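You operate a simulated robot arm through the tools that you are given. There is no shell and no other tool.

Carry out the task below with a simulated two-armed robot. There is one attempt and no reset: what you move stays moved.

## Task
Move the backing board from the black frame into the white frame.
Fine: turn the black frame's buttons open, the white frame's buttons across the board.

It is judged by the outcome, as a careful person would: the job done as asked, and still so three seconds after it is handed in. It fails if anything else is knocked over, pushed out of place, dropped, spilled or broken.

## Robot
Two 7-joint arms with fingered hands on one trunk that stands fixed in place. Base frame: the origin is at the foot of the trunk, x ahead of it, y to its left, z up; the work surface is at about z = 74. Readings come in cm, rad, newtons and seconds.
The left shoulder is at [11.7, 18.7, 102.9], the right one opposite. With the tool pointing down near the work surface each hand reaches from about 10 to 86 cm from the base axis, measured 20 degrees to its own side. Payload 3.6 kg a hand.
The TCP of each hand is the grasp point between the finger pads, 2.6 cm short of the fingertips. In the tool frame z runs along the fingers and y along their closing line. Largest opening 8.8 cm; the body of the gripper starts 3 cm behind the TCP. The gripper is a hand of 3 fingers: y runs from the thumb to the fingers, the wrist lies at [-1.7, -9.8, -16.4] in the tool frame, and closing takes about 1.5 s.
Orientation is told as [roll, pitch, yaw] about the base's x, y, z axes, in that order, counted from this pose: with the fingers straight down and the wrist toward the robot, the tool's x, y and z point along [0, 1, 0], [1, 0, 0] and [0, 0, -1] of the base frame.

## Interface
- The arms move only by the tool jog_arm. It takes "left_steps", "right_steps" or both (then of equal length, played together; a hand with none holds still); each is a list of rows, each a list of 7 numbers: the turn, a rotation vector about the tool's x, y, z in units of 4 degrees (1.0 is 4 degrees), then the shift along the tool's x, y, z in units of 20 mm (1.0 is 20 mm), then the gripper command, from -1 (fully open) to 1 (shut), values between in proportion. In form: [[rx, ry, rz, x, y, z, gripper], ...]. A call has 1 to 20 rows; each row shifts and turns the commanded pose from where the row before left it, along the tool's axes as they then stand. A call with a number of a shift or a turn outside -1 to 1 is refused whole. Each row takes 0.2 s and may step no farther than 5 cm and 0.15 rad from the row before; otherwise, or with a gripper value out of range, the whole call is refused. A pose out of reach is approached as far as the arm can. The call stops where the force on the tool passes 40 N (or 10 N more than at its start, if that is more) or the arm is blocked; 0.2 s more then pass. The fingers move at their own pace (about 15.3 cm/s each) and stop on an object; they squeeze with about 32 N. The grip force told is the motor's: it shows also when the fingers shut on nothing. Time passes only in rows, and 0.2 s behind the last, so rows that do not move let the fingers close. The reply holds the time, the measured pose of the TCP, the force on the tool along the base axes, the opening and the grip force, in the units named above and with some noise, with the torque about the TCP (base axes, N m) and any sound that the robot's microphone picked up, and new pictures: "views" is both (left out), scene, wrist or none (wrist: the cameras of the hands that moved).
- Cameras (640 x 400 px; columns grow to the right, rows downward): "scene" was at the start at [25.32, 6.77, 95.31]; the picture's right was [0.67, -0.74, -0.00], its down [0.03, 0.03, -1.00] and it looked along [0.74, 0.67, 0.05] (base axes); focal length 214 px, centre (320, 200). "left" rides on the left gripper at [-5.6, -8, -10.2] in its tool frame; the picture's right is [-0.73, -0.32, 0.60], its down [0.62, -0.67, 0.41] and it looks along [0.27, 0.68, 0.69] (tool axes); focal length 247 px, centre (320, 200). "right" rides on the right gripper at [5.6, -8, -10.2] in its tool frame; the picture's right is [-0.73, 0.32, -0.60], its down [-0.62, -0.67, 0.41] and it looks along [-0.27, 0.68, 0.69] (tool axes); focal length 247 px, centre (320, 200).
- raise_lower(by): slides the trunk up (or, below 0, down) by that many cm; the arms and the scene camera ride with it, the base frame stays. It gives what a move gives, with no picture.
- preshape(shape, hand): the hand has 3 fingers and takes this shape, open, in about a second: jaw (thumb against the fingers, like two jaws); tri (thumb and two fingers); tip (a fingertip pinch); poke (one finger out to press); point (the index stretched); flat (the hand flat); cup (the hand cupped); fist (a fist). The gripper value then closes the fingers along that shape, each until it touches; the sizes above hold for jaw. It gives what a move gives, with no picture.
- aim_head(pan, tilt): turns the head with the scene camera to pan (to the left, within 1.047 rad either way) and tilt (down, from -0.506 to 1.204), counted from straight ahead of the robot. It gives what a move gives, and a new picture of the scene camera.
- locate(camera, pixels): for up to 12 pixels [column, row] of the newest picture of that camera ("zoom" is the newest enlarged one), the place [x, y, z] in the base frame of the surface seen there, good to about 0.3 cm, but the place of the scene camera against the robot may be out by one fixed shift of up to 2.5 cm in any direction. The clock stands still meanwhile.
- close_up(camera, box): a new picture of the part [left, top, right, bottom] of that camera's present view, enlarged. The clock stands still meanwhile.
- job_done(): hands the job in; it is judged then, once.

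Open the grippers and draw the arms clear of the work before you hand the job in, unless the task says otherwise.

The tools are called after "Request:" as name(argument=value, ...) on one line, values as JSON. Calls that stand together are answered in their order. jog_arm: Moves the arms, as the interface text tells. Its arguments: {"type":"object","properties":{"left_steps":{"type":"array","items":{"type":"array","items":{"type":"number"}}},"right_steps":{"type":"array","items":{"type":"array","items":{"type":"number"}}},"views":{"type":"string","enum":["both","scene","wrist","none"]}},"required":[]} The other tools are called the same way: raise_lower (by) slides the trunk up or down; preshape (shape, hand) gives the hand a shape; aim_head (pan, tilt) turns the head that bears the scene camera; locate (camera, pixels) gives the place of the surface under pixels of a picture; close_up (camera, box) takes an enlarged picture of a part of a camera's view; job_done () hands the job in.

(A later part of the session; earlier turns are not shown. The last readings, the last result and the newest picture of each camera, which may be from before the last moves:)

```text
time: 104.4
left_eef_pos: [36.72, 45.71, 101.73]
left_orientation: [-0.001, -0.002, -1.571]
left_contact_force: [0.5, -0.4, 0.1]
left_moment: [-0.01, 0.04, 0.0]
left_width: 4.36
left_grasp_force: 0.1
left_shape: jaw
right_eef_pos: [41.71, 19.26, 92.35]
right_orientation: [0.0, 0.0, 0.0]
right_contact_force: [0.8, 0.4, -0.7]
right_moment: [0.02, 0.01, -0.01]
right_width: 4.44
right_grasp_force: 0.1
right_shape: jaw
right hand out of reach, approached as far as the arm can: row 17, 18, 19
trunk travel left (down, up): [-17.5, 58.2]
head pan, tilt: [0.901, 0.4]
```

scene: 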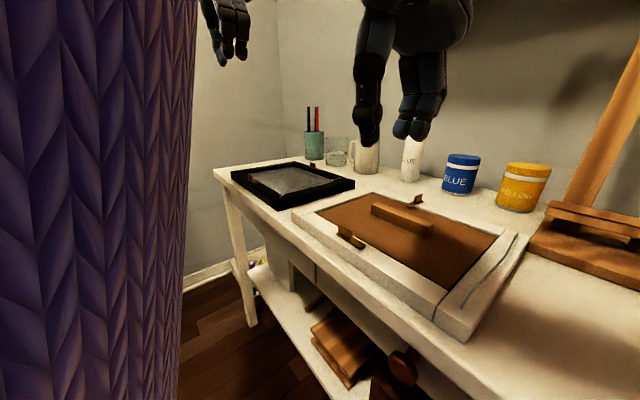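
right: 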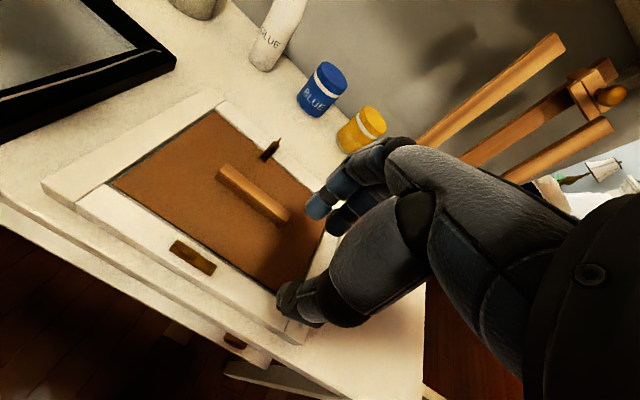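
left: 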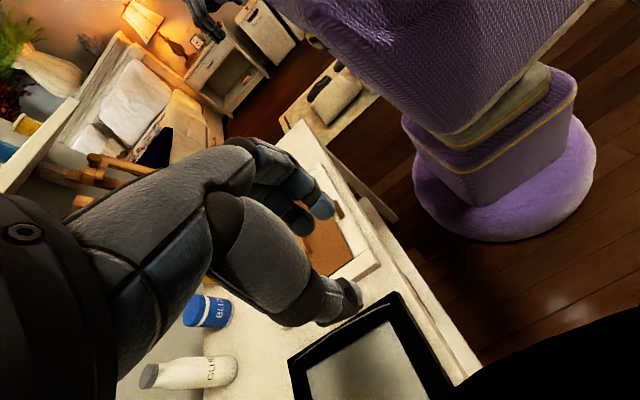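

The right arm cannot reach that far at yaw 0 (stopped at y 19.3). I'll do this button with the left hand instead, so I take the right hand back to its watching place.

Request:
jog_arm(right_steps=[[0, 0, 0, -0.973, -0.2, -0.395, 0], [0, 0, 0, -0.973, -0.2, -0.395, 0], [0, 0, 0, -0.973, -0.2, -0.395, 0], [0, 0, 0, -0.973, -0.2, -0.395, 0], [0, 0, 0, -0.973, -0.2, -0.395, 0], [0, 0, 0, -0.973, -0.2, -0.395, 0], [0, 0, 0, -0.973, -0.2, -0.395, 0], [0, 0, 0, -0.973, -0.2, -0.395, 0], [0, 0, 0, -0.973, -0.2, -0.395, 0], [0, 0, 0, -0.973, -0.2, -0.395, 0], [0, 0, 0, -0.973, -0.2, -0.395, 0], [0, 0, 0, -0.973, -0.2, -0.395, 0], [0, 0, 0, -0.973, -0.2, -0.395, 0], [0, 0, 0, -0.973, -0.2, -0.395, 0], [0, 0, 0, -0.973, -0.2, -0.395, -0.5], [0, 0, 0, -0.973, -0.2, -0.395, -1]], views="none")

Request:
jog_arm(right_steps=[[0, 0, -1, 0, 0, 0, -1], [0, 0, -1, 0, 0, 0, -1], [0, 0, -1, 0, 0, 0, -1], [0, 0, -1, 0, 0, 0, -1], [0, 0, -1, 0, 0, 0, -1], [0, 0, -1, 0, 0, 0, -1], [0, 0, -1, 0, 0, 0, -1], [0, 0, -1, 0, 0, 0, -1], [0, 0, -1, 0, 0, 0, -1], [0, 0, -1, 0, 0, 0, -1], [0, 0, -1, 0, 0, 0, -1]], views="both")

```text
time: 107.8
left_eef_pos: [36.57, 45.69, 101.71]
left_orientation: [0.0, 0.001, -1.572]
left_contact_force: [1.0, -0.3, -0.9]
left_moment: [-0.02, -0.04, -0.05]
left_width: 4.41
left_grasp_force: 0.0
left_shape: jaw
right_eef_pos: [35.38, -11.91, 104.9]
right_orientation: [-0.001, 0.0, 0.001]
right_contact_force: [-0.3, -0.3, 0.9]
right_moment: [-0.02, -0.01, -0.01]
right_width: 8.81
right_grasp_force: 0.1
right_shape: jaw
trunk travel left (down, up): [-17.5, 58.2]
head pan, tilt: [0.901, 0.4]
```

```text
time: 110.2
left_eef_pos: [36.6, 45.77, 101.64]
left_orientation: [-0.001, -0.002, -1.571]
left_contact_force: [0.5, 0.7, 0.2]
left_moment: [0.0, 0.0, -0.02]
left_width: 4.36
left_grasp_force: 0.1
left_shape: jaw
right_eef_pos: [35.47, -11.69, 104.85]
right_orientation: [-0.002, 0.001, 0.77]
right_contact_force: [-0.4, 0.3, 0.9]
right_moment: [0.01, -0.01, 0.01]
right_width: 8.76
right_grasp_force: 0.0
right_shape: jaw
trunk travel left (down, up): [-17.5, 58.2]
head pan, tilt: [0.901, 0.4]
```

scene: 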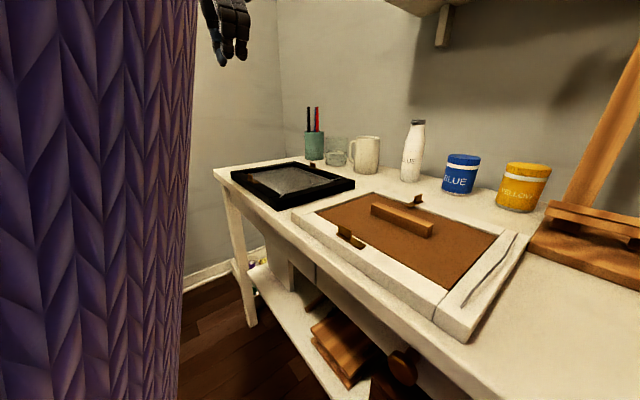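
right: 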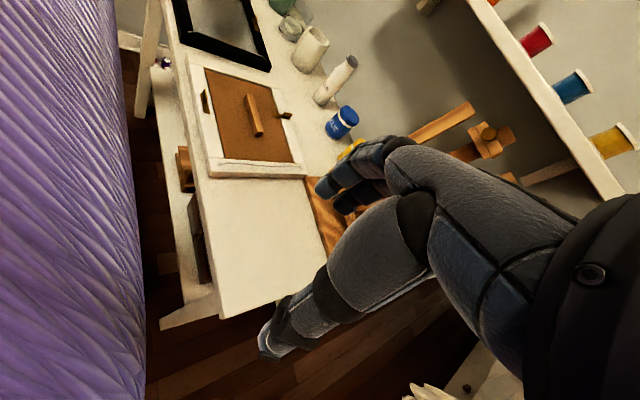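

Right hand is back. I rotate the left hand from −90° to yaw 0 at its present place.

Request:
jog_arm(left_steps=[[0, 0, -1, 0, 0, 0, 0], [0, 0, -1, 0, 0, 0, 0], [0, 0, -1, 0, 0, 0, 0], [0, 0, -1, 0, 0, 0, 0], [0, 0, -1, 0, 0, 0, 0], [0, 0, -1, 0, 0, 0, 0], [0, 0, -1, 0, 0, 0, 0], [0, 0, -1, 0, 0, 0, 0], [0, 0, -1, 0, 0, 0, 0], [0, 0, -1, 0, 0, 0, 0], [0, 0, -1, 0, 0, 0, 0], [0, 0, -1, 0, 0, 0, 0], [0, 0, -1, 0, 0, 0, 0], [0, 0, -1, 0, 0, 0, 0], [0, 0, -1, 0, 0, 0, 0], [0, 0, -1, 0, 0, 0, 0], [0, 0, -1, 0, 0, 0, 0], [0, 0, -1, 0, 0, 0, 0], [0, 0, -1, 0, 0, 0, 0], [0, 0, -1, 0, 0, 0, 0]], views="none")

Request:
jog_arm(left_steps=[[0, 0, -1, 0, 0, 0, 0], [0, 0, -1, 0, 0, 0, 0], [0, 0, -0.5, 0, 0, 0, 0], [0, 0, 0, -0.95, 0.25, 0.53, 0], [0, 0, 0, -0.95, 0.25, 0.53, 0], [0, 0, 0, -0.95, 0.25, 0.53, 0], [0, 0, 0, -0.95, 0.25, 0.53, 0], [0, 0, 0, -0.95, 0.25, 0.53, 0], [0, 0, 0, -0.95, 0.25, 0.53, 0], [0, 0, 0, -0.95, 0.25, 0.53, 0], [0, 0, 0, -0.95, 0.25, 0.53, 0], [0, 0, 0, -0.95, 0.25, 0.53, 0], [0, 0, 0, -0.95, 0.25, 0.53, 0], [0, 0, 0, -0.95, 0.25, 0.53, 0]], views="both")

```text
time: 114.4
left_eef_pos: [36.44, 45.78, 101.6]
left_orientation: [0.0, 0.0, -0.172]
left_contact_force: [0.2, -0.4, 0.5]
left_moment: [-0.02, -0.01, 0.04]
left_width: 4.39
left_grasp_force: 0.1
left_shape: jaw
right_eef_pos: [35.38, -11.81, 105.06]
right_orientation: [0.0, 0.0, 0.768]
right_contact_force: [0.2, 0.4, -0.5]
right_moment: [0.0, -0.04, -0.03]
right_width: 8.79
right_grasp_force: 0.1
right_shape: jaw
trunk travel left (down, up): [-17.5, 58.2]
head pan, tilt: [0.901, 0.4]
```

```text
time: 117.4
left_eef_pos: [45.13, 26.22, 91.26]
left_orientation: [-0.001, 0.001, 0.0]
left_contact_force: [0.3, 0.0, 0.2]
left_moment: [-0.03, 0.0, 0.01]
left_width: 4.35
left_grasp_force: 0.1
left_shape: jaw
left hand out of reach, approached as far as the arm can: row 8, 9, 10, 11, 12, 14
right_eef_pos: [35.45, -11.94, 104.83]
right_orientation: [0.002, 0.0, 0.768]
right_contact_force: [-0.9, -0.3, 0.3]
right_moment: [0.01, 0.01, 0.0]
right_width: 8.75
right_grasp_force: 0.0
right_shape: jaw
trunk travel left (down, up): [-17.5, 58.2]
head pan, tilt: [0.901, 0.4]
```

scene: 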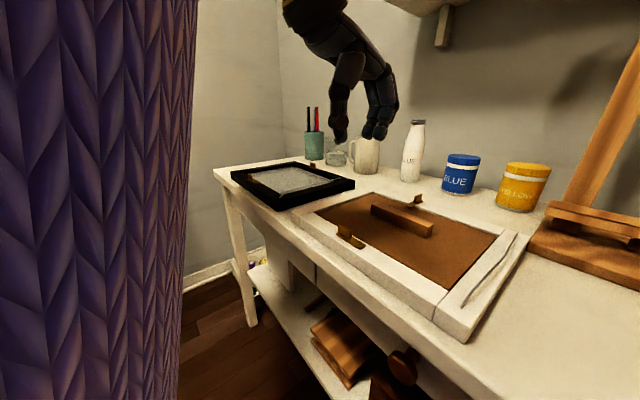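
left: 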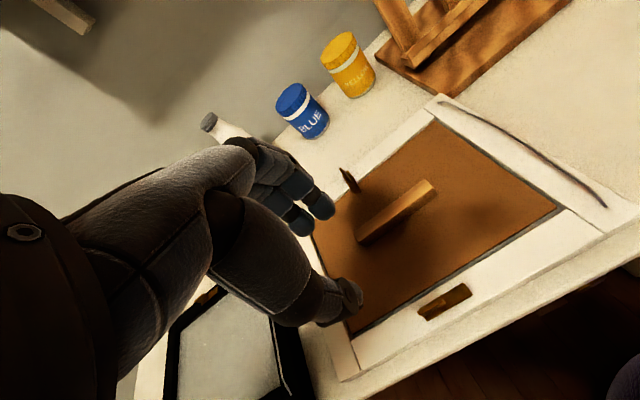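

The left wrist is too close to its shoulder at this spot (inner reach limit). Raising the trunk will give the arm room; I raise it 20 cm.

Request:
raise_lower(by=20)

Request:
aim_head(pan=0.75, tilt=0.7)

```text
time: 119.6
left_eef_pos: [45.09, 26.26, 111.33]
left_orientation: [0.0, 0.002, -0.001]
left_contact_force: [-0.2, 0.8, -0.4]
left_moment: [0.01, -0.01, 0.0]
left_width: 4.37
left_grasp_force: 0.2
left_shape: jaw
right_eef_pos: [35.46, -11.88, 124.91]
right_orientation: [0.0, 0.002, 0.768]
right_contact_force: [0.0, 0.5, -0.2]
right_moment: [0.0, -0.01, -0.03]
right_width: 8.77
right_grasp_force: 0.1
right_shape: jaw
trunk travel left (down, up): [-37.5, 38.2]
head pan, tilt: [0.901, 0.4]
```

```text
time: 120.4
left_eef_pos: [45.15, 26.35, 111.29]
left_orientation: [0.0, 0.002, -0.001]
left_contact_force: [-0.1, -0.5, -0.1]
left_moment: [-0.03, 0.02, -0.02]
left_width: 4.38
left_grasp_force: 0.0
left_shape: jaw
right_eef_pos: [35.4, -11.82, 124.85]
right_orientation: [0.001, 0.0, 0.768]
right_contact_force: [0.6, 0.1, 0.2]
right_moment: [-0.01, -0.01, 0.02]
right_width: 8.78
right_grasp_force: 0.1
right_shape: jaw
trunk travel left (down, up): [-37.5, 38.2]
head pan, tilt: [0.75, 0.7]
```

scene: 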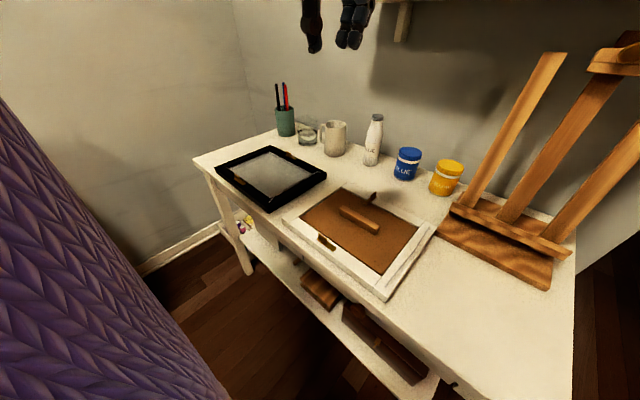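

From the raised head the table is seen well: white frame with board at (365,230), near button at (327,243). I lower the left hand to z≈93 and shift it over the near white tab.

Request:
jog_arm(left_steps=[[0, 0, 0, 0, 0, 1, 0], [0, 0, 0, 0, 0, 1, 0], [0, 0, 0, 0, 0, 1, 0], [0, 0, 0, 0, 0, 1, 0], [0, 0, 0, 0, 0, 1, 0], [0, 0, 0, 0, 0, 1, 0], [0, 0, 0, 0, 0, 1, 0], [0, 0, 0, 0, 0, 1, 0], [0, 0, 0, 0, 0, 1, 0], [0, 0, 0, -0.37, -0.75, 0.5, 0], [0, 0, 0, -0.37, -0.75, 0.5, 0], [0, 0, 0, 0, 0, 0, 0]], views="both")

```text
time: 123.0
left_eef_pos: [41.99, 24.8, 91.27]
left_orientation: [0.0, 0.001, 0.0]
left_contact_force: [0.3, 1.2, -1.3]
left_moment: [-0.04, 0.0, 0.01]
left_width: 4.35
left_grasp_force: 0.1
left_shape: jaw
right_eef_pos: [35.33, -11.76, 124.86]
right_orientation: [-0.001, 0.001, 0.767]
right_contact_force: [-0.1, 0.8, -0.2]
right_moment: [-0.03, 0.01, 0.02]
right_width: 8.79
right_grasp_force: 0.1
right_shape: jaw
trunk travel left (down, up): [-37.5, 38.2]
head pan, tilt: [0.75, 0.7]
```

scene: 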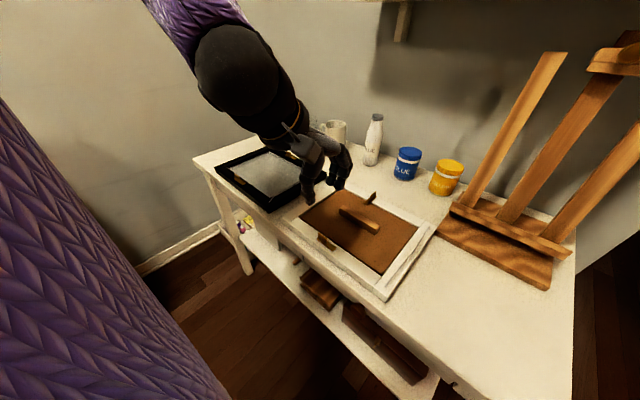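
left: 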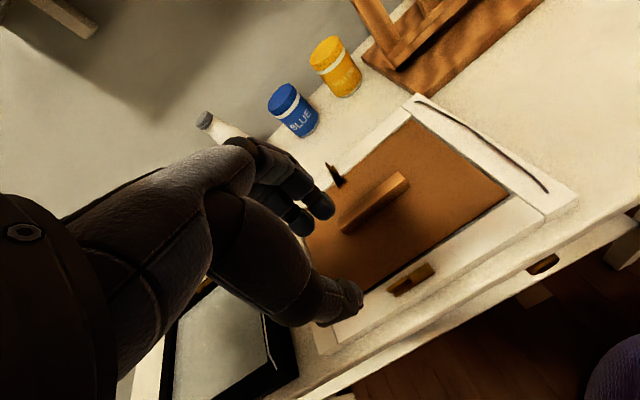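

Now the near white tab is reachable. I remeasure the tab (around (410,278)) from this camera and enlarge the far button to verify its state.

Request:
close_up(camera="left", box=[380, 260, 444, 300])

Request:
close_up(camera="left", box=[300, 80, 620, 280])

```text
10.00 times, centred on (412, 280) of left
```

zoom: 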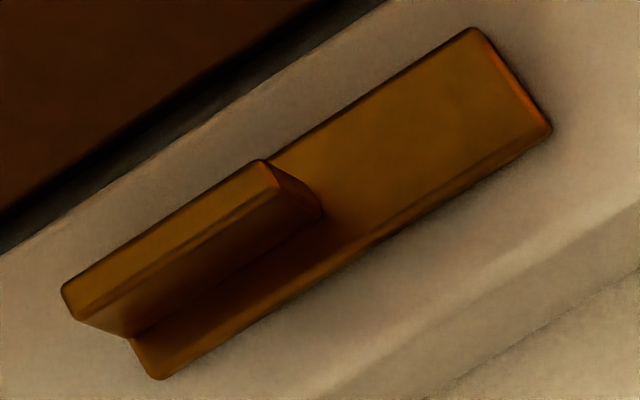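

```text
2.00 times, centred on (460, 180) of left
```

zoom: 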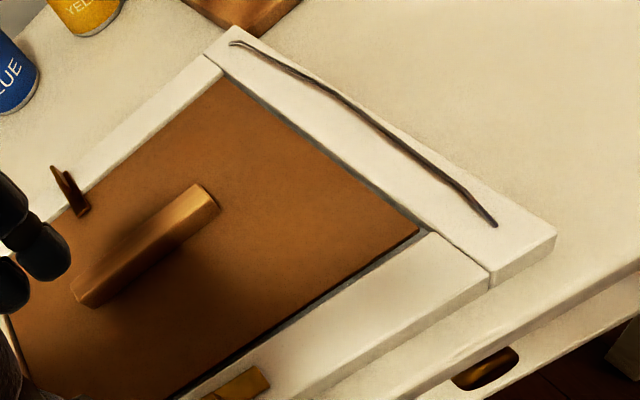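

Request:
close_up(camera="left", box=[380, 260, 444, 300])

Request:
locate(camera="zoom", pixels=[[75, 295], [165, 235], [260, 175], [315, 215], [155, 375], [545, 130], [475, 35], [215, 240], [100, 320]])

```text
10.00 times, centred on (412, 280) of left
```

zoom: 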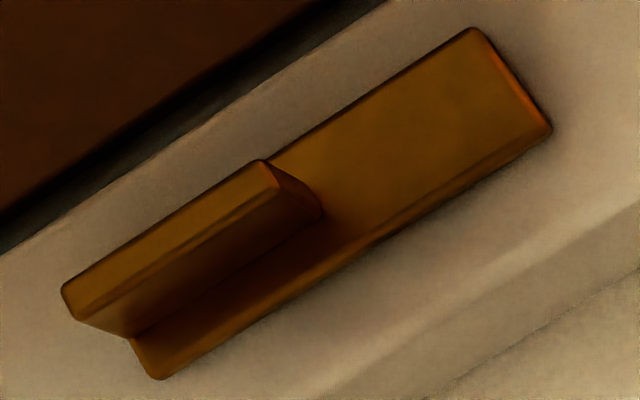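

```text
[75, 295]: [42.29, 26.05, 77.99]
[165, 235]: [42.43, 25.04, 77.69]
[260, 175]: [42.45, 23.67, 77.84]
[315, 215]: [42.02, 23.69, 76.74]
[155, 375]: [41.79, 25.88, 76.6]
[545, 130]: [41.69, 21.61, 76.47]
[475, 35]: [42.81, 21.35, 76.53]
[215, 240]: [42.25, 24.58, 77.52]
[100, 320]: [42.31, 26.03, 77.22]
```

Tab centre ≈ (42.3, 24.85). I correct by +0.25 cm in x and descend to z≈82.3.

Request:
jog_arm(left_steps=[[0, 0, 0, 0.02, 0.12, 0.9, 0], [0, 0, 0, 0, 0, 0.9, 0], [0, 0, 0, 0, 0, 0.9, 0], [0, 0, 0, 0, 0, 0.9, 0], [0, 0, 0, 0, 0, 0.9, 0], [0, 0, 0, 0, 0, 0, 0]], views="both")

Request:
close_up(camera="left", box=[250, 180, 450, 305])

Request:
close_up(camera="scene", box=[250, 160, 410, 260])

```text
time: 124.4
left_eef_pos: [41.94, 27.32, 87.04]
left_orientation: [-0.001, 0.0, 0.0]
left_contact_force: [-0.2, -0.1, -0.4]
left_moment: [0.03, -0.02, 0.0]
left_width: 4.37
left_grasp_force: 0.1
left_shape: jaw
left hand out of reach, approached as far as the arm can: row 2, 3, 4, 5
right_eef_pos: [35.44, -11.86, 124.97]
right_orientation: [0.0, 0.0, 0.769]
right_contact_force: [-0.6, -0.1, 0.3]
right_moment: [-0.02, 0.0, -0.01]
right_width: 8.74
right_grasp_force: 0.1
right_shape: jaw
trunk travel left (down, up): [-37.5, 38.2]
head pan, tilt: [0.75, 0.7]
```

scene: 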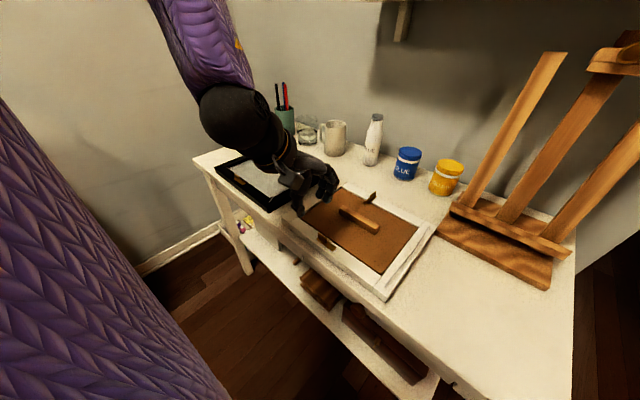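
left: 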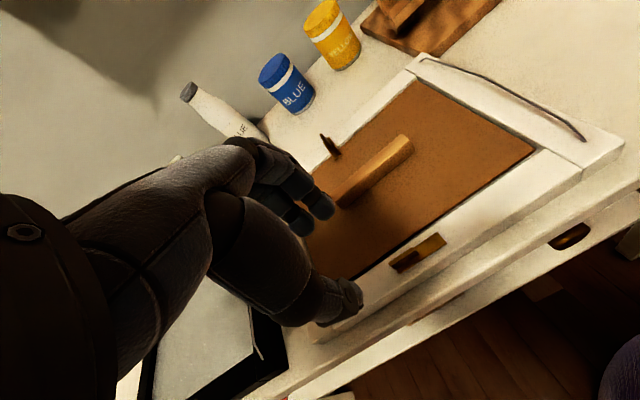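

```text
3.20 times, centred on (350, 242) of left
```

zoom: 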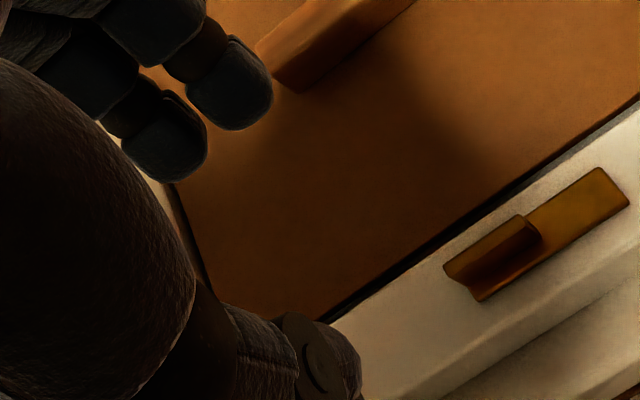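

```text
4.00 times, centred on (330, 210) of scene
```

zoom: 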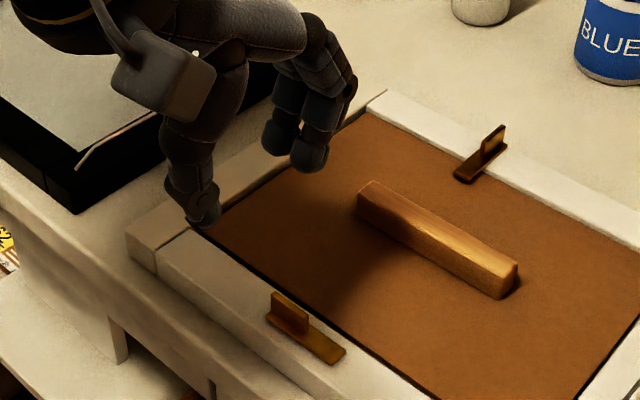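

Even with the trunk raised the left arm can't get lower here at yaw 0. The right hand can instead start at yaw ≈ +45° (squeezing will itself turn the tab the wanted way), so I move the left hand up and away first.

Request:
jog_arm(left_steps=[[0, 0, 0, 0, 0, -1, 0], [0, 0, 0, 0, 0, -1, 0], [0, 0, 0, 0.9, 0, -1, 0], [0, 0, 0, 0.95, 0, -1, 0], [0, 0, 0, 0.95, 0, -1, 0], [0, 0, 0, 0.95, 0, -1, 0], [0, 0, 0, 0.95, 0, -1, 0], [0, 0, 0, 0.95, 0, -1, 0], [0, 0, 0, 0.95, 0, -1, 0], [0, 0, 0, 0.95, 0, -1, 0], [0, 0, 0, 0.95, 0, -1, 0], [0, 0, 0, 0.95, 0, -1, 0], [0, 0, 0, 0.95, 0, -1, 0], [0, 0, 0, 0.95, 0, -1, 0], [0, 0, 0, 0.95, 0, -1, 0], [0, 0, 0, 0.5, 0, -1, 0], [0, 0, 0, 0, 0, -1, 0], [0, 0, 0, 0, 0, -1, 0]], views="none")

```text
time: 128.2
left_eef_pos: [41.94, 53.03, 122.89]
left_orientation: [0.001, 0.003, 0.001]
left_contact_force: [-0.2, 0.1, -0.5]
left_moment: [0.06, 0.02, -0.01]
left_width: 4.35
left_grasp_force: 0.0
left_shape: jaw
right_eef_pos: [35.51, -11.93, 124.9]
right_orientation: [0.002, 0.002, 0.768]
right_contact_force: [-0.2, 0.3, 0.4]
right_moment: [0.0, -0.01, 0.01]
right_width: 8.77
right_grasp_force: 0.0
right_shape: jaw
trunk travel left (down, up): [-37.5, 38.2]
head pan, tilt: [0.75, 0.7]
```

The left hand is high and aside. I lower the trunk back by 20 cm to the height where the arms behaved well.

Request:
raise_lower(by=-20)

Request:
jog_arm(right_steps=[[0, 0, 0, 0, 0, 0, -0.5], [0, 0, 0, 0, 0, 0, 0]], views="both")

```text
time: 130.4
left_eef_pos: [41.94, 52.95, 103.02]
left_orientation: [-0.001, 0.002, -0.001]
left_contact_force: [0.4, -0.2, 0.3]
left_moment: [-0.02, 0.01, -0.01]
left_width: 4.35
left_grasp_force: 0.1
left_shape: jaw
right_eef_pos: [35.2, -11.89, 104.88]
right_orientation: [0.002, 0.001, 0.769]
right_contact_force: [-0.5, 0.3, 0.2]
right_moment: [-0.02, -0.01, -0.02]
right_width: 8.77
right_grasp_force: 0.0
right_shape: jaw
trunk travel left (down, up): [-17.5, 58.2]
head pan, tilt: [0.75, 0.7]
```

```text
time: 131.0
left_eef_pos: [42.01, 52.91, 102.99]
left_orientation: [0.0, -0.001, 0.0]
left_contact_force: [0.5, 0.7, 0.3]
left_moment: [-0.02, 0.02, -0.01]
left_width: 4.33
left_grasp_force: 0.0
left_shape: jaw
right_eef_pos: [35.45, -11.9, 104.78]
right_orientation: [0.001, 0.0, 0.769]
right_contact_force: [0.7, -0.7, 0.2]
right_moment: [0.01, 0.0, -0.02]
right_width: 4.46
right_grasp_force: 0.0
right_shape: jaw
trunk travel left (down, up): [-17.5, 58.2]
head pan, tilt: [0.75, 0.7]
```

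scene: 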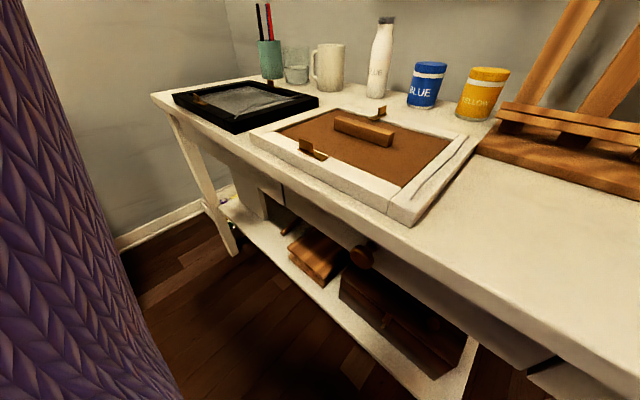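
right: 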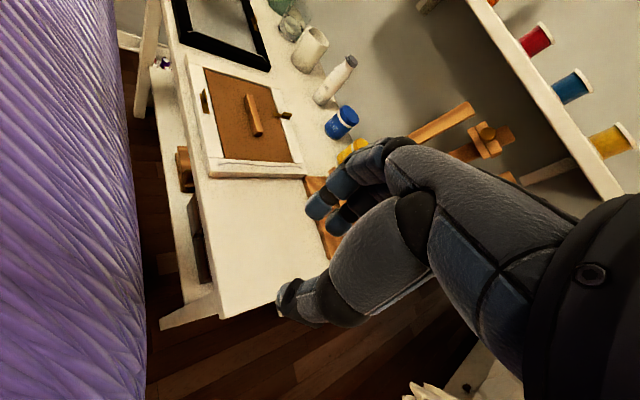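

I bring the right hand at yaw 44° diagonally to above the near white tab, (42.2, 24.85), z≈88.

Request:
jog_arm(right_steps=[[0, 0, 0, 0.678, 0.951, 0.525, 0], [0, 0, 0, 0.678, 0.951, 0.525, 0], [0, 0, 0, 0.678, 0.951, 0.525, 0], [0, 0, 0, 0.678, 0.951, 0.525, 0], [0, 0, 0, 0.678, 0.951, 0.525, 0], [0, 0, 0, 0.678, 0.951, 0.525, 0], [0, 0, 0, 0.678, 0.951, 0.525, 0], [0, 0, 0, 0.678, 0.951, 0.525, 0], [0, 0, 0, 0.678, 0.951, 0.525, 0], [0, 0, 0, 0.678, 0.951, 0.525, 0], [0, 0, 0, 0.678, 0.951, 0.525, 0], [0, 0, 0, 0.678, 0.951, 0.525, 0], [0, 0, 0, 0.678, 0.951, 0.525, 0], [0, 0, 0, 0.678, 0.951, 0.525, 0], [0, 0, 0, 0.678, 0.951, 0.525, 0], [0, 0, 0, 0.678, 0.951, 0.525, 0]], views="both")

```text
time: 134.4
left_eef_pos: [42.1, 52.87, 102.9]
left_orientation: [-0.001, 0.0, 0.0]
left_contact_force: [-0.6, -0.6, 0.5]
left_moment: [0.0, 0.01, 0.03]
left_width: 4.35
left_grasp_force: 0.1
left_shape: jaw
right_eef_pos: [42.17, 24.84, 88.1]
right_orientation: [0.001, 0.001, 0.769]
right_contact_force: [0.3, 0.3, -0.1]
right_moment: [0.01, -0.03, -0.01]
right_width: 4.44
right_grasp_force: 0.1
right_shape: jaw
trunk travel left (down, up): [-17.5, 58.2]
head pan, tilt: [0.75, 0.7]
```

scene: 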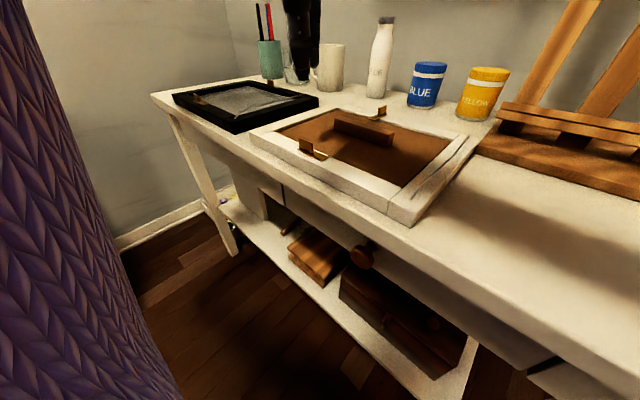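
right: 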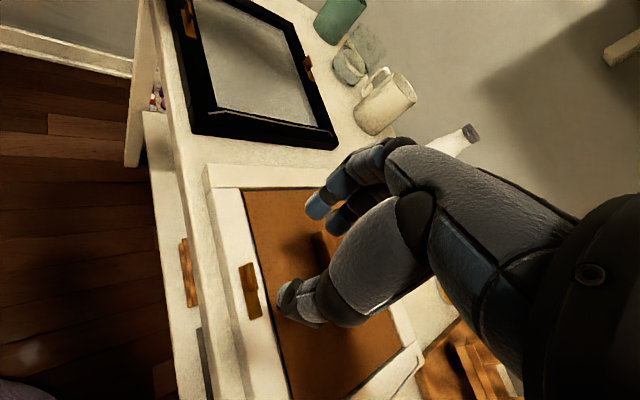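

The right hand reaches the spot exactly at yaw 44°. I try reducing the yaw to about 28° here, for a squarer grip on the tab.

Request:
jog_arm(right_steps=[[0, 0, 1, 0, 0, 0, 0], [0, 0, 1, 0, 0, 0, 0], [0, 0, 1, 0, 0, 0, 0], [0, 0, 1, 0, 0, 0, 0]], views="none")

```text
time: 135.4
left_eef_pos: [42.04, 53.01, 102.84]
left_orientation: [0.0, 0.002, -0.001]
left_contact_force: [-0.7, 0.2, 0.1]
left_moment: [-0.01, 0.03, 0.02]
left_width: 4.37
left_grasp_force: 0.1
left_shape: jaw
right_eef_pos: [43.08, 24.32, 88.49]
right_orientation: [0.0, 0.0, 0.488]
right_contact_force: [-0.6, 1.0, -0.5]
right_moment: [-0.02, 0.01, 0.01]
right_width: 4.45
right_grasp_force: 0.0
right_shape: jaw
right hand out of reach, approached as far as the arm can: row 4
trunk travel left (down, up): [-17.5, 58.2]
head pan, tilt: [0.75, 0.7]
```

Reach ends at yaw ≈ 32°. I settle on 40°, go back over the tab centre and descend to z≈82.7.

Request:
jog_arm(right_steps=[[0, 0, -1, 0, 0, 0, 0], [0, 0, -1, 0, 0, 0, 0], [0, 0, -1, 0, 0, 0, 0], [0, 0, 0, 0.486, -0.167, 0, 0], [0, 0, 0, 0, 0, 0.9, 0], [0, 0, 0, 0, 0, 0.9, 0], [0, 0, 0, 0, 0, 0.9, 0], [0, 0, 0, 0, 0, 0.2, 0], [0, 0, 0, 0, 0, 0, 0]], views="both")

Request:
close_up(camera="right", box=[190, 180, 390, 305])

Request:
close_up(camera="scene", box=[230, 90, 390, 190])

```text
time: 137.4
left_eef_pos: [42.03, 52.99, 103.01]
left_orientation: [0.0, -0.001, 0.0]
left_contact_force: [-0.7, 0.0, -0.8]
left_moment: [-0.01, 0.02, -0.01]
left_width: 4.35
left_grasp_force: 0.1
left_shape: jaw
right_eef_pos: [42.12, 24.8, 82.7]
right_orientation: [-0.001, -0.002, 0.698]
right_contact_force: [0.2, 0.0, 0.4]
right_moment: [-0.01, -0.01, -0.01]
right_width: 4.45
right_grasp_force: 0.1
right_shape: jaw
trunk travel left (down, up): [-17.5, 58.2]
head pan, tilt: [0.75, 0.7]
```

scene: 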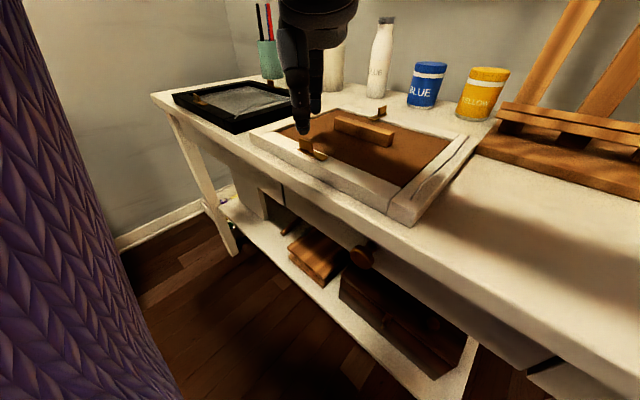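
right: 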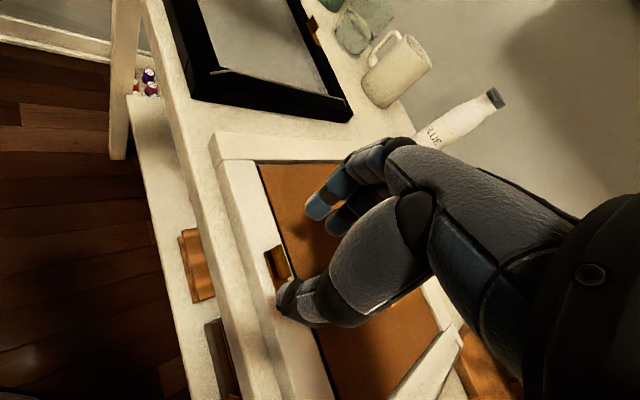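

```text
3.20 times, centred on (290, 242) of right
```

zoom: 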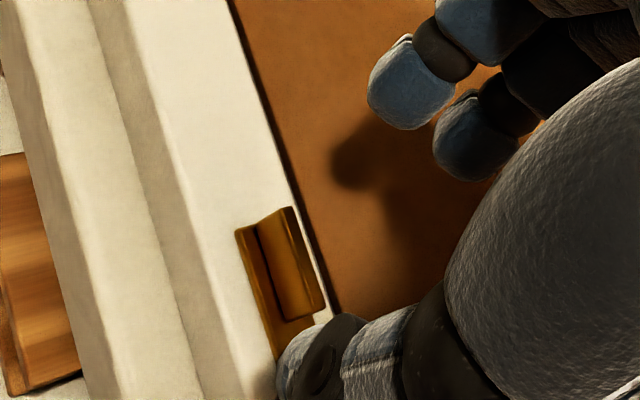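

```text
4.00 times, centred on (310, 140) of scene
```

zoom: 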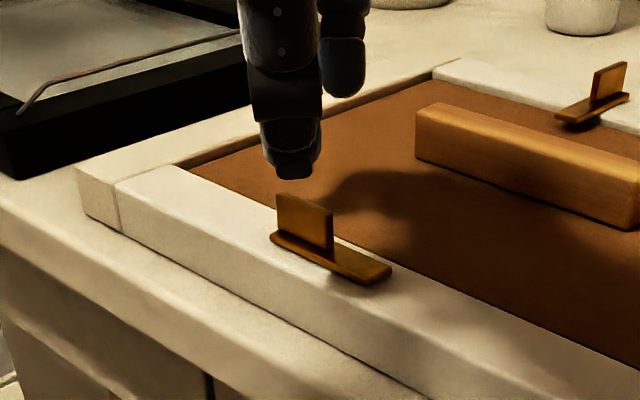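

Aligned over the tab. I descend to z≈79.45 and close; the squeeze should turn the tab toward the finger line.

Request:
jog_arm(right_steps=[[0, 0, 0, 0, 0, 0.6, 0], [0, 0, 0, 0, 0, 0.6, 0], [0, 0, 0, 0, 0, 0.42, 0], [0, 0, 0, 0, 0, 0, 0], [0, 0, 0, 0, 0, 0, 0.2], [0, 0, 0, 0, 0, 0, 0.4], [0, 0, 0, 0, 0, 0, 0.6], [0, 0, 0, 0, 0, 0, 0.8], [0, 0, 0, 0, 0, 0, 1], [0, 0, 0, 0, 0, 0, 1], [0, 0, 0, 0, 0, 0, 1]], views="both")

Request:
close_up(camera="right", box=[190, 180, 390, 305])

Request:
close_up(camera="scene", box=[230, 90, 390, 190])

```text
time: 139.8
left_eef_pos: [42.2, 52.95, 102.93]
left_orientation: [0.001, 0.0, 0.001]
left_contact_force: [0.1, 0.2, 0.7]
left_moment: [-0.02, 0.02, 0.01]
left_width: 4.37
left_grasp_force: 0.0
left_shape: jaw
right_eef_pos: [42.24, 24.84, 79.52]
right_orientation: [-0.001, 0.002, 0.698]
right_contact_force: [-0.3, -0.3, -0.3]
right_moment: [0.02, -0.01, 0.01]
right_width: 0.03
right_grasp_force: 31.7
right_shape: jaw
trunk travel left (down, up): [-17.5, 58.2]
head pan, tilt: [0.75, 0.7]
```

scene: 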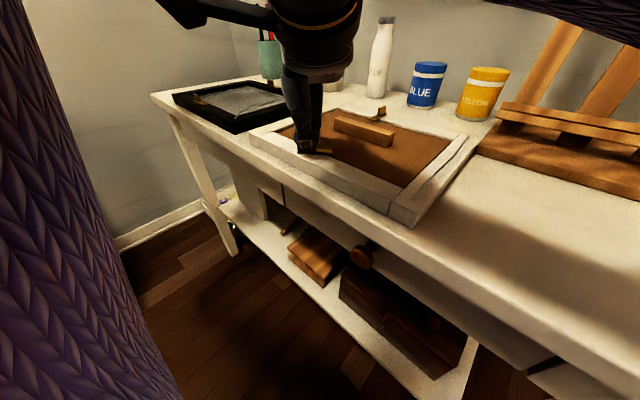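
right: 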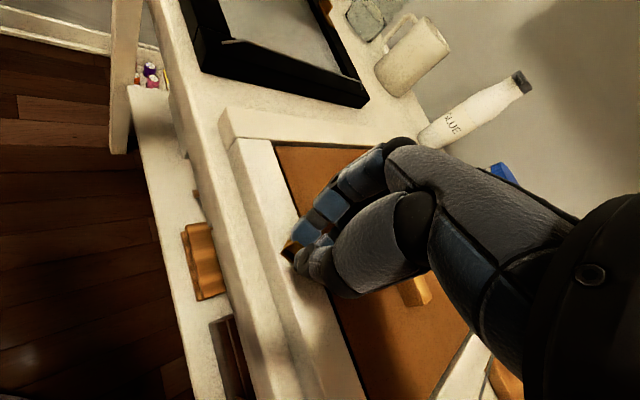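

```text
3.20 times, centred on (290, 242) of right
```

zoom: 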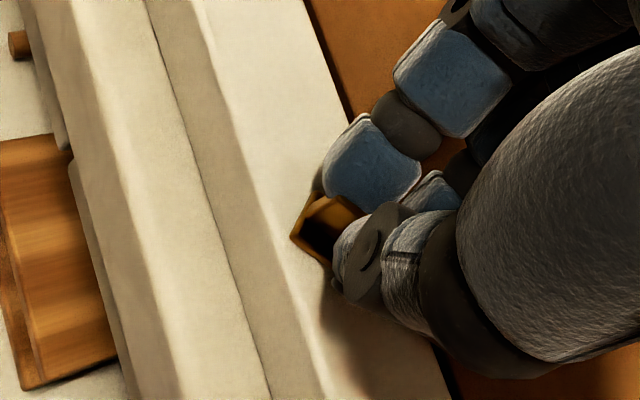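

```text
4.00 times, centred on (310, 140) of scene
```

zoom: 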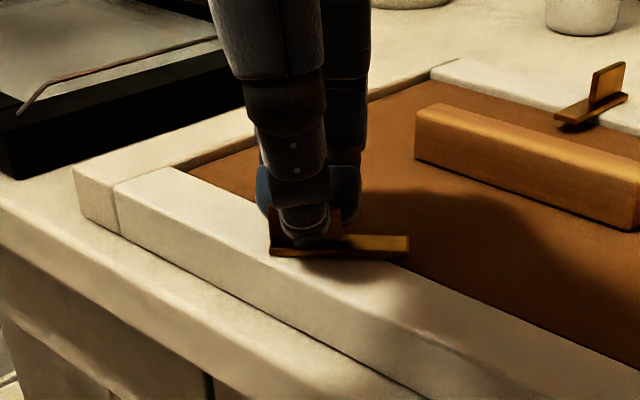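

The squeeze turned the strip as planned (scene zoom: now pointing toward the board). I twist the hand from 40° to 90°.

Request:
jog_arm(right_steps=[[0, 0, -1, 0, 0, 0, 1], [0, 0, -1, 0, 0, 0, 1], [0, 0, -1, 0, 0, 0, 1], [0, 0, -1, 0, 0, 0, 1], [0, 0, -1, 0, 0, 0, 1], [0, 0, -1, 0, 0, 0, 1], [0, 0, 0, 0, 0, 0, 1]], views="none")

Request:
jog_arm(right_steps=[[0, 0, -1, 0, 0, 0, 1], [0, 0, -1, 0, 0, 0, 1], [0, 0, -1, 0, 0, 0, 1], [0, 0, -1, 0, 0, 0, 1], [0, 0, -1, 0, 0, 0, 1], [0, 0, -1, 0, 0, 0, 1], [0, 0, 0, 0, 0, 0, 1]], views="both")

Request:
close_up(camera="right", box=[190, 180, 390, 305])

Request:
close_up(camera="scene", box=[230, 90, 390, 190])

```text
time: 141.4
left_eef_pos: [41.99, 52.92, 103.03]
left_orientation: [0.001, 0.0, -0.001]
left_contact_force: [-0.3, 0.4, 0.3]
left_moment: [0.01, 0.01, 0.03]
left_width: 4.37
left_grasp_force: 0.1
left_shape: jaw
right_eef_pos: [42.25, 24.82, 79.59]
right_orientation: [0.002, 0.0, 1.119]
right_contact_force: [-1.4, 0.2, -0.5]
right_moment: [0.03, 0.03, 0.03]
right_width: 0.0
right_grasp_force: 32.1
right_shape: jaw
trunk travel left (down, up): [-17.5, 58.2]
head pan, tilt: [0.75, 0.7]
```

```text
time: 143.0
left_eef_pos: [42.03, 52.91, 102.89]
left_orientation: [0.0, 0.0, -0.002]
left_contact_force: [0.4, -0.4, -0.4]
left_moment: [0.01, -0.02, -0.02]
left_width: 4.37
left_grasp_force: 0.2
left_shape: jaw
right_eef_pos: [42.28, 24.75, 79.49]
right_orientation: [0.0, 0.001, 1.537]
right_contact_force: [0.3, -0.6, -1.2]
right_moment: [0.05, -0.02, 0.02]
right_width: 0.01
right_grasp_force: 32.5
right_shape: jaw
trunk travel left (down, up): [-17.5, 58.2]
head pan, tilt: [0.75, 0.7]
```

scene: 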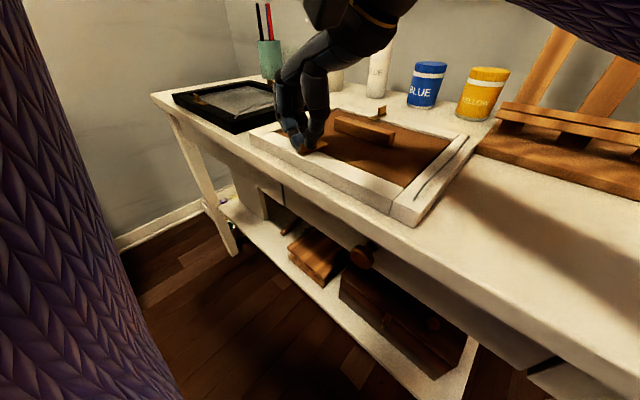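
right: 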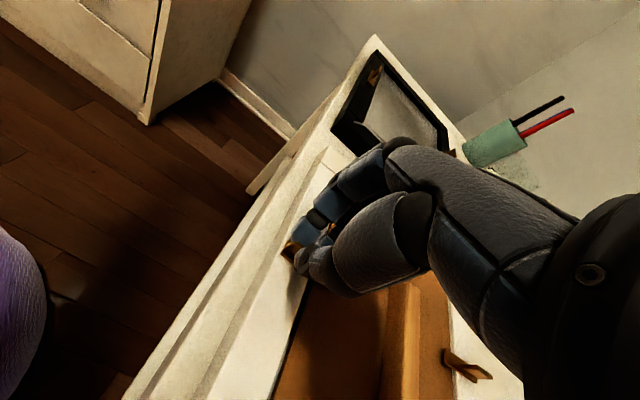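

```text
3.20 times, centred on (290, 242) of right
```

zoom: 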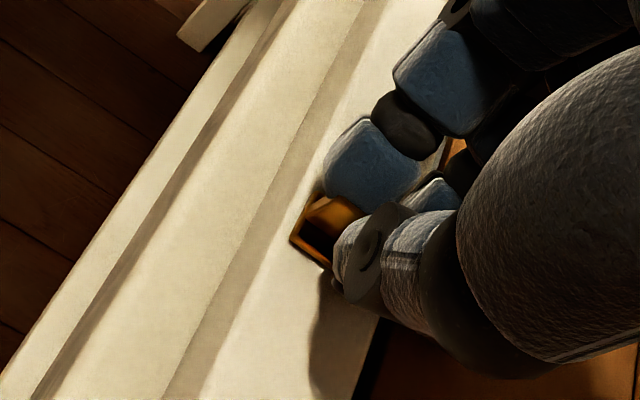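

```text
4.00 times, centred on (310, 140) of scene
```

zoom: 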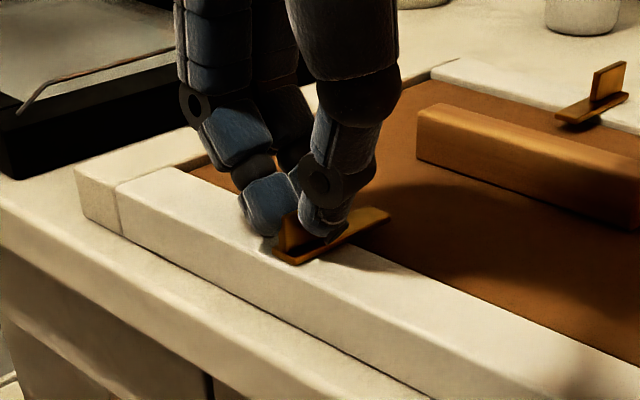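

The near white strip now reaches across the board edge. I add the last 2°, release and rise.

Request:
jog_arm(right_steps=[[0, 0, -0.5, 0, 0, 0, 1], [0, 0, 0, 0, 0, 0, 1], [0, 0, 0, 0, 0, 0, 0.6], [0, 0, 0, 0, 0, 0, 0], [0, 0, 0, 0, 0, 0, 0], [0, 0, 0, 0, 0, -0.5, 0], [0, 0, 0, 0, 0, -1, 0], [0, 0, 0, 0, 0, -1, 0], [0, 0, 0, 0, 0, -1, 0], [0, 0, 0, 0, 0, -1, 0], [0, 0, 0, 0, 0, -1, 0], [0, 0, 0, 0, 0, -1, 0]], views="both")

Request:
close_up(camera="scene", box=[230, 90, 390, 190])

```text
time: 145.6
left_eef_pos: [42.16, 52.95, 102.94]
left_orientation: [-0.001, 0.001, 0.001]
left_contact_force: [-0.3, 1.2, 0.0]
left_moment: [0.02, -0.03, -0.02]
left_width: 4.33
left_grasp_force: 0.0
left_shape: jaw
right_eef_pos: [42.02, 25.0, 92.44]
right_orientation: [0.003, -0.001, 1.57]
right_contact_force: [0.4, -1.1, -0.3]
right_moment: [0.01, -0.01, -0.02]
right_width: 4.36
right_grasp_force: 0.0
right_shape: jaw
trunk travel left (down, up): [-17.5, 58.2]
head pan, tilt: [0.75, 0.7]
```

scene: 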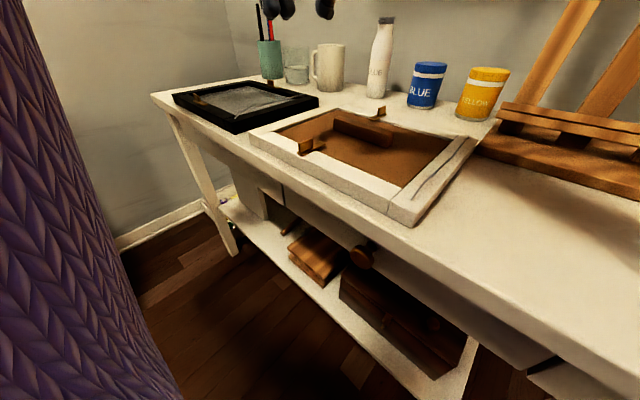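
right: 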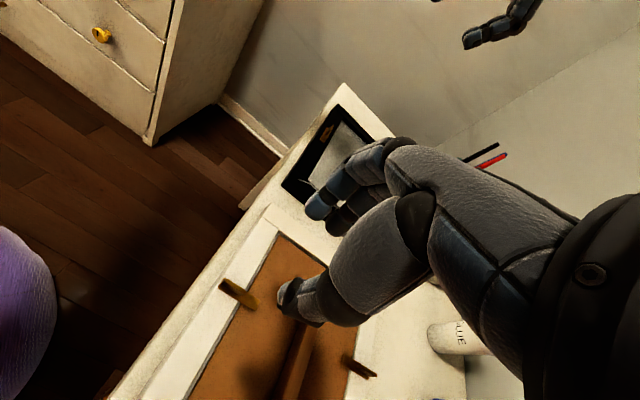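

```text
4.00 times, centred on (310, 140) of scene
```

zoom: 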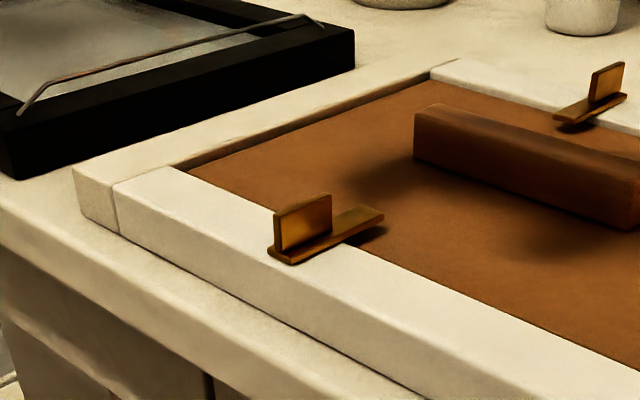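

Both white buttons now lie across the board. I withdraw the right hand up and to the right and open it.

Request:
jog_arm(right_steps=[[0, 0, 0, 0, 0, -1, -0.2], [0, 0, 0, 0.15, -1, -0.6, -0.5], [0, 0, 0, 0.15, -1, -0.5, -1], [0, 0, 0, 0.15, -1, -0.4, -1], [0, 0, 0, 0.15, -1, -0.3, -1], [0, 0, 0, 0.15, -1, -0.3, -1], [0, 0, 0, 0.15, -1, -0.3, -1], [0, 0, 0, 0.15, -1, -0.3, -1], [0, 0, 0, 0.15, -1, -0.3, -1], [0, 0, 0, 0.15, -1, -0.3, -1], [0, 0, 0, 0.15, -1, -0.3, -1], [0, 0, 0, 0.15, -1, -0.3, -1], [0, 0, 0, 0.15, -1, -0.3, -1], [0, 0, 0, 0.15, -1, -0.3, -1], [0, 0, 0, 0.15, -1, -0.3, -1], [0, 0, 0, 0.15, -1, -0.3, -1], [0, 0, 0, 0.15, -1, -0.3, -1], [0, 0, 0, 0.15, -1, -0.3, -1], [0, 0, 0, 0.15, -1, -0.3, -1]], views="none")

Request:
jog_arm(right_steps=[[0, 0, 1, 0, 0, 0, -1], [0, 0, 1, 0, 0, 0, -1], [0, 0, 1, 0, 0, 0, -1], [0, 0, 1, 0, 0, 0, -1], [0, 0, 1, 0, 0, 0, -1], [0, 0, 1, 0, 0, 0, -1], [0, 0, 1, 0, 0, 0, -1], [0, 0, 1, 0, 0, 0, -1], [0, 0, 1, 0, 0, 0, -1], [0, 0, 1, 0, 0, 0, -1], [0, 0, 1, 0, 0, 0, -1]], views="both")

Request:
close_up(camera="right", box=[140, 0, 340, 125])

Request:
close_up(camera="scene", box=[240, 90, 480, 240])

Request:
close_up(camera="scene", box=[150, 50, 340, 169])

```text
time: 149.6
left_eef_pos: [42.08, 52.85, 102.99]
left_orientation: [-0.001, 0.003, -0.001]
left_contact_force: [-0.5, 0.1, 0.1]
left_moment: [-0.01, 0.0, 0.01]
left_width: 4.35
left_grasp_force: 0.0
left_shape: jaw
right_eef_pos: [36.83, -11.23, 106.57]
right_orientation: [-0.002, 0.001, 1.571]
right_contact_force: [-0.1, -0.3, 0.0]
right_moment: [0.0, 0.01, 0.0]
right_width: 8.77
right_grasp_force: 0.0
right_shape: jaw
trunk travel left (down, up): [-17.5, 58.2]
head pan, tilt: [0.75, 0.7]
```

```text
time: 152.0
left_eef_pos: [42.06, 52.92, 102.92]
left_orientation: [-0.001, 0.0, 0.0]
left_contact_force: [-0.5, -0.5, -0.5]
left_moment: [-0.02, 0.02, -0.01]
left_width: 4.37
left_grasp_force: 0.1
left_shape: jaw
right_eef_pos: [36.88, -11.14, 106.64]
right_orientation: [-0.001, 0.001, 0.801]
right_contact_force: [0.2, 0.3, -0.1]
right_moment: [0.01, 0.0, -0.01]
right_width: 8.73
right_grasp_force: 0.1
right_shape: jaw
trunk travel left (down, up): [-17.5, 58.2]
head pan, tilt: [0.75, 0.7]
```

scene: 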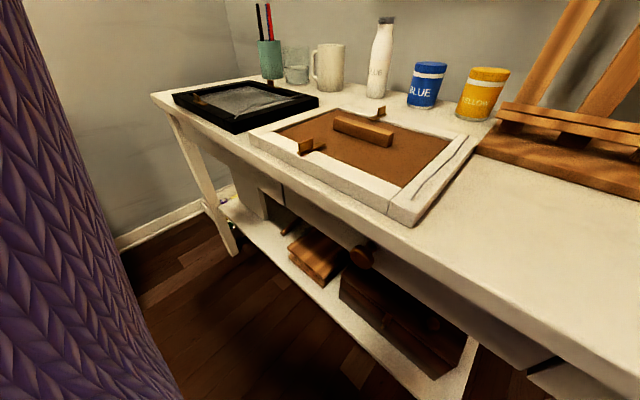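
right: 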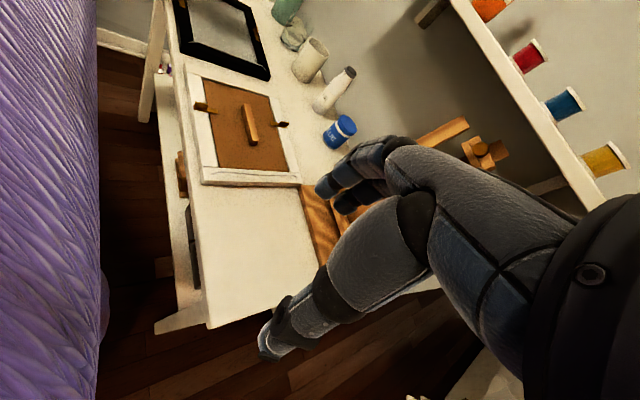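

```text
3.20 times, centred on (240, 62) of right
```

zoom: 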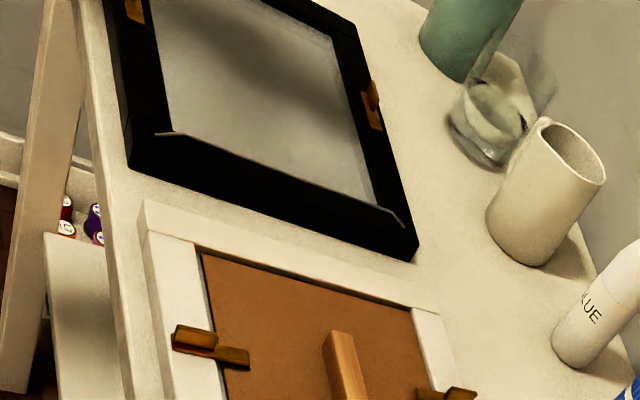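

```text
2.67 times, centred on (360, 165) of scene
```

zoom: 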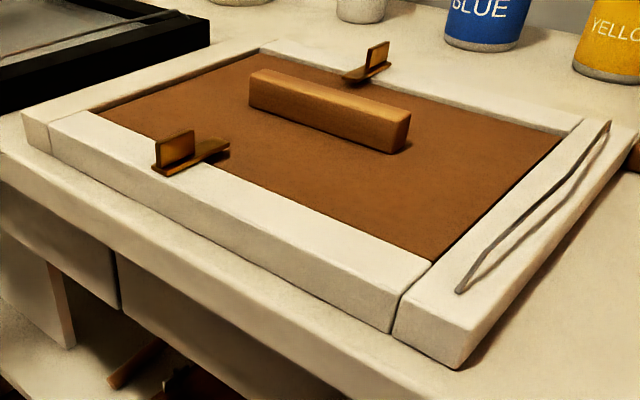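

```text
3.36 times, centred on (245, 110) of scene
```

zoom: 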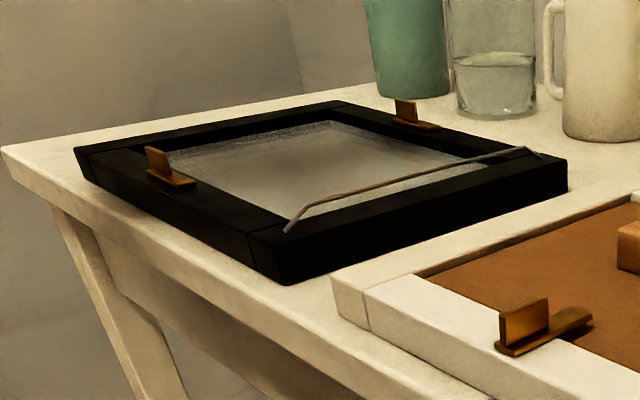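

All four buttons look right. I verify the white strips' angles and overlap numerically from the right camera.

Request:
close_up(camera="right", box=[180, 88, 308, 168])

```text
5.00 times, centred on (244, 128) of right
```

zoom: 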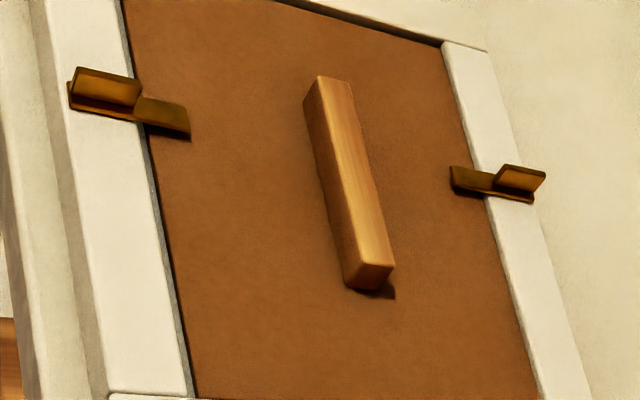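

Request:
locate(camera="zoom", pixels=[[72, 98], [186, 132], [185, 110], [455, 185], [452, 170], [528, 198], [300, 300], [250, 100], [520, 380], [140, 20], [230, 380], [440, 60]])

```text
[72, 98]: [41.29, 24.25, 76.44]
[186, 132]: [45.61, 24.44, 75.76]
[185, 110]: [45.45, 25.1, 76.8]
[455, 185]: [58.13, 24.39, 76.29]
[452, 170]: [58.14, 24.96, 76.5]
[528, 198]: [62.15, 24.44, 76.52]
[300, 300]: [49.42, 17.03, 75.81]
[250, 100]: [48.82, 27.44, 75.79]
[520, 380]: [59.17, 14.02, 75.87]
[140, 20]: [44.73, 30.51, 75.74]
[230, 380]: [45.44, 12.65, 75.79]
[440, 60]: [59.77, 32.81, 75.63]
```

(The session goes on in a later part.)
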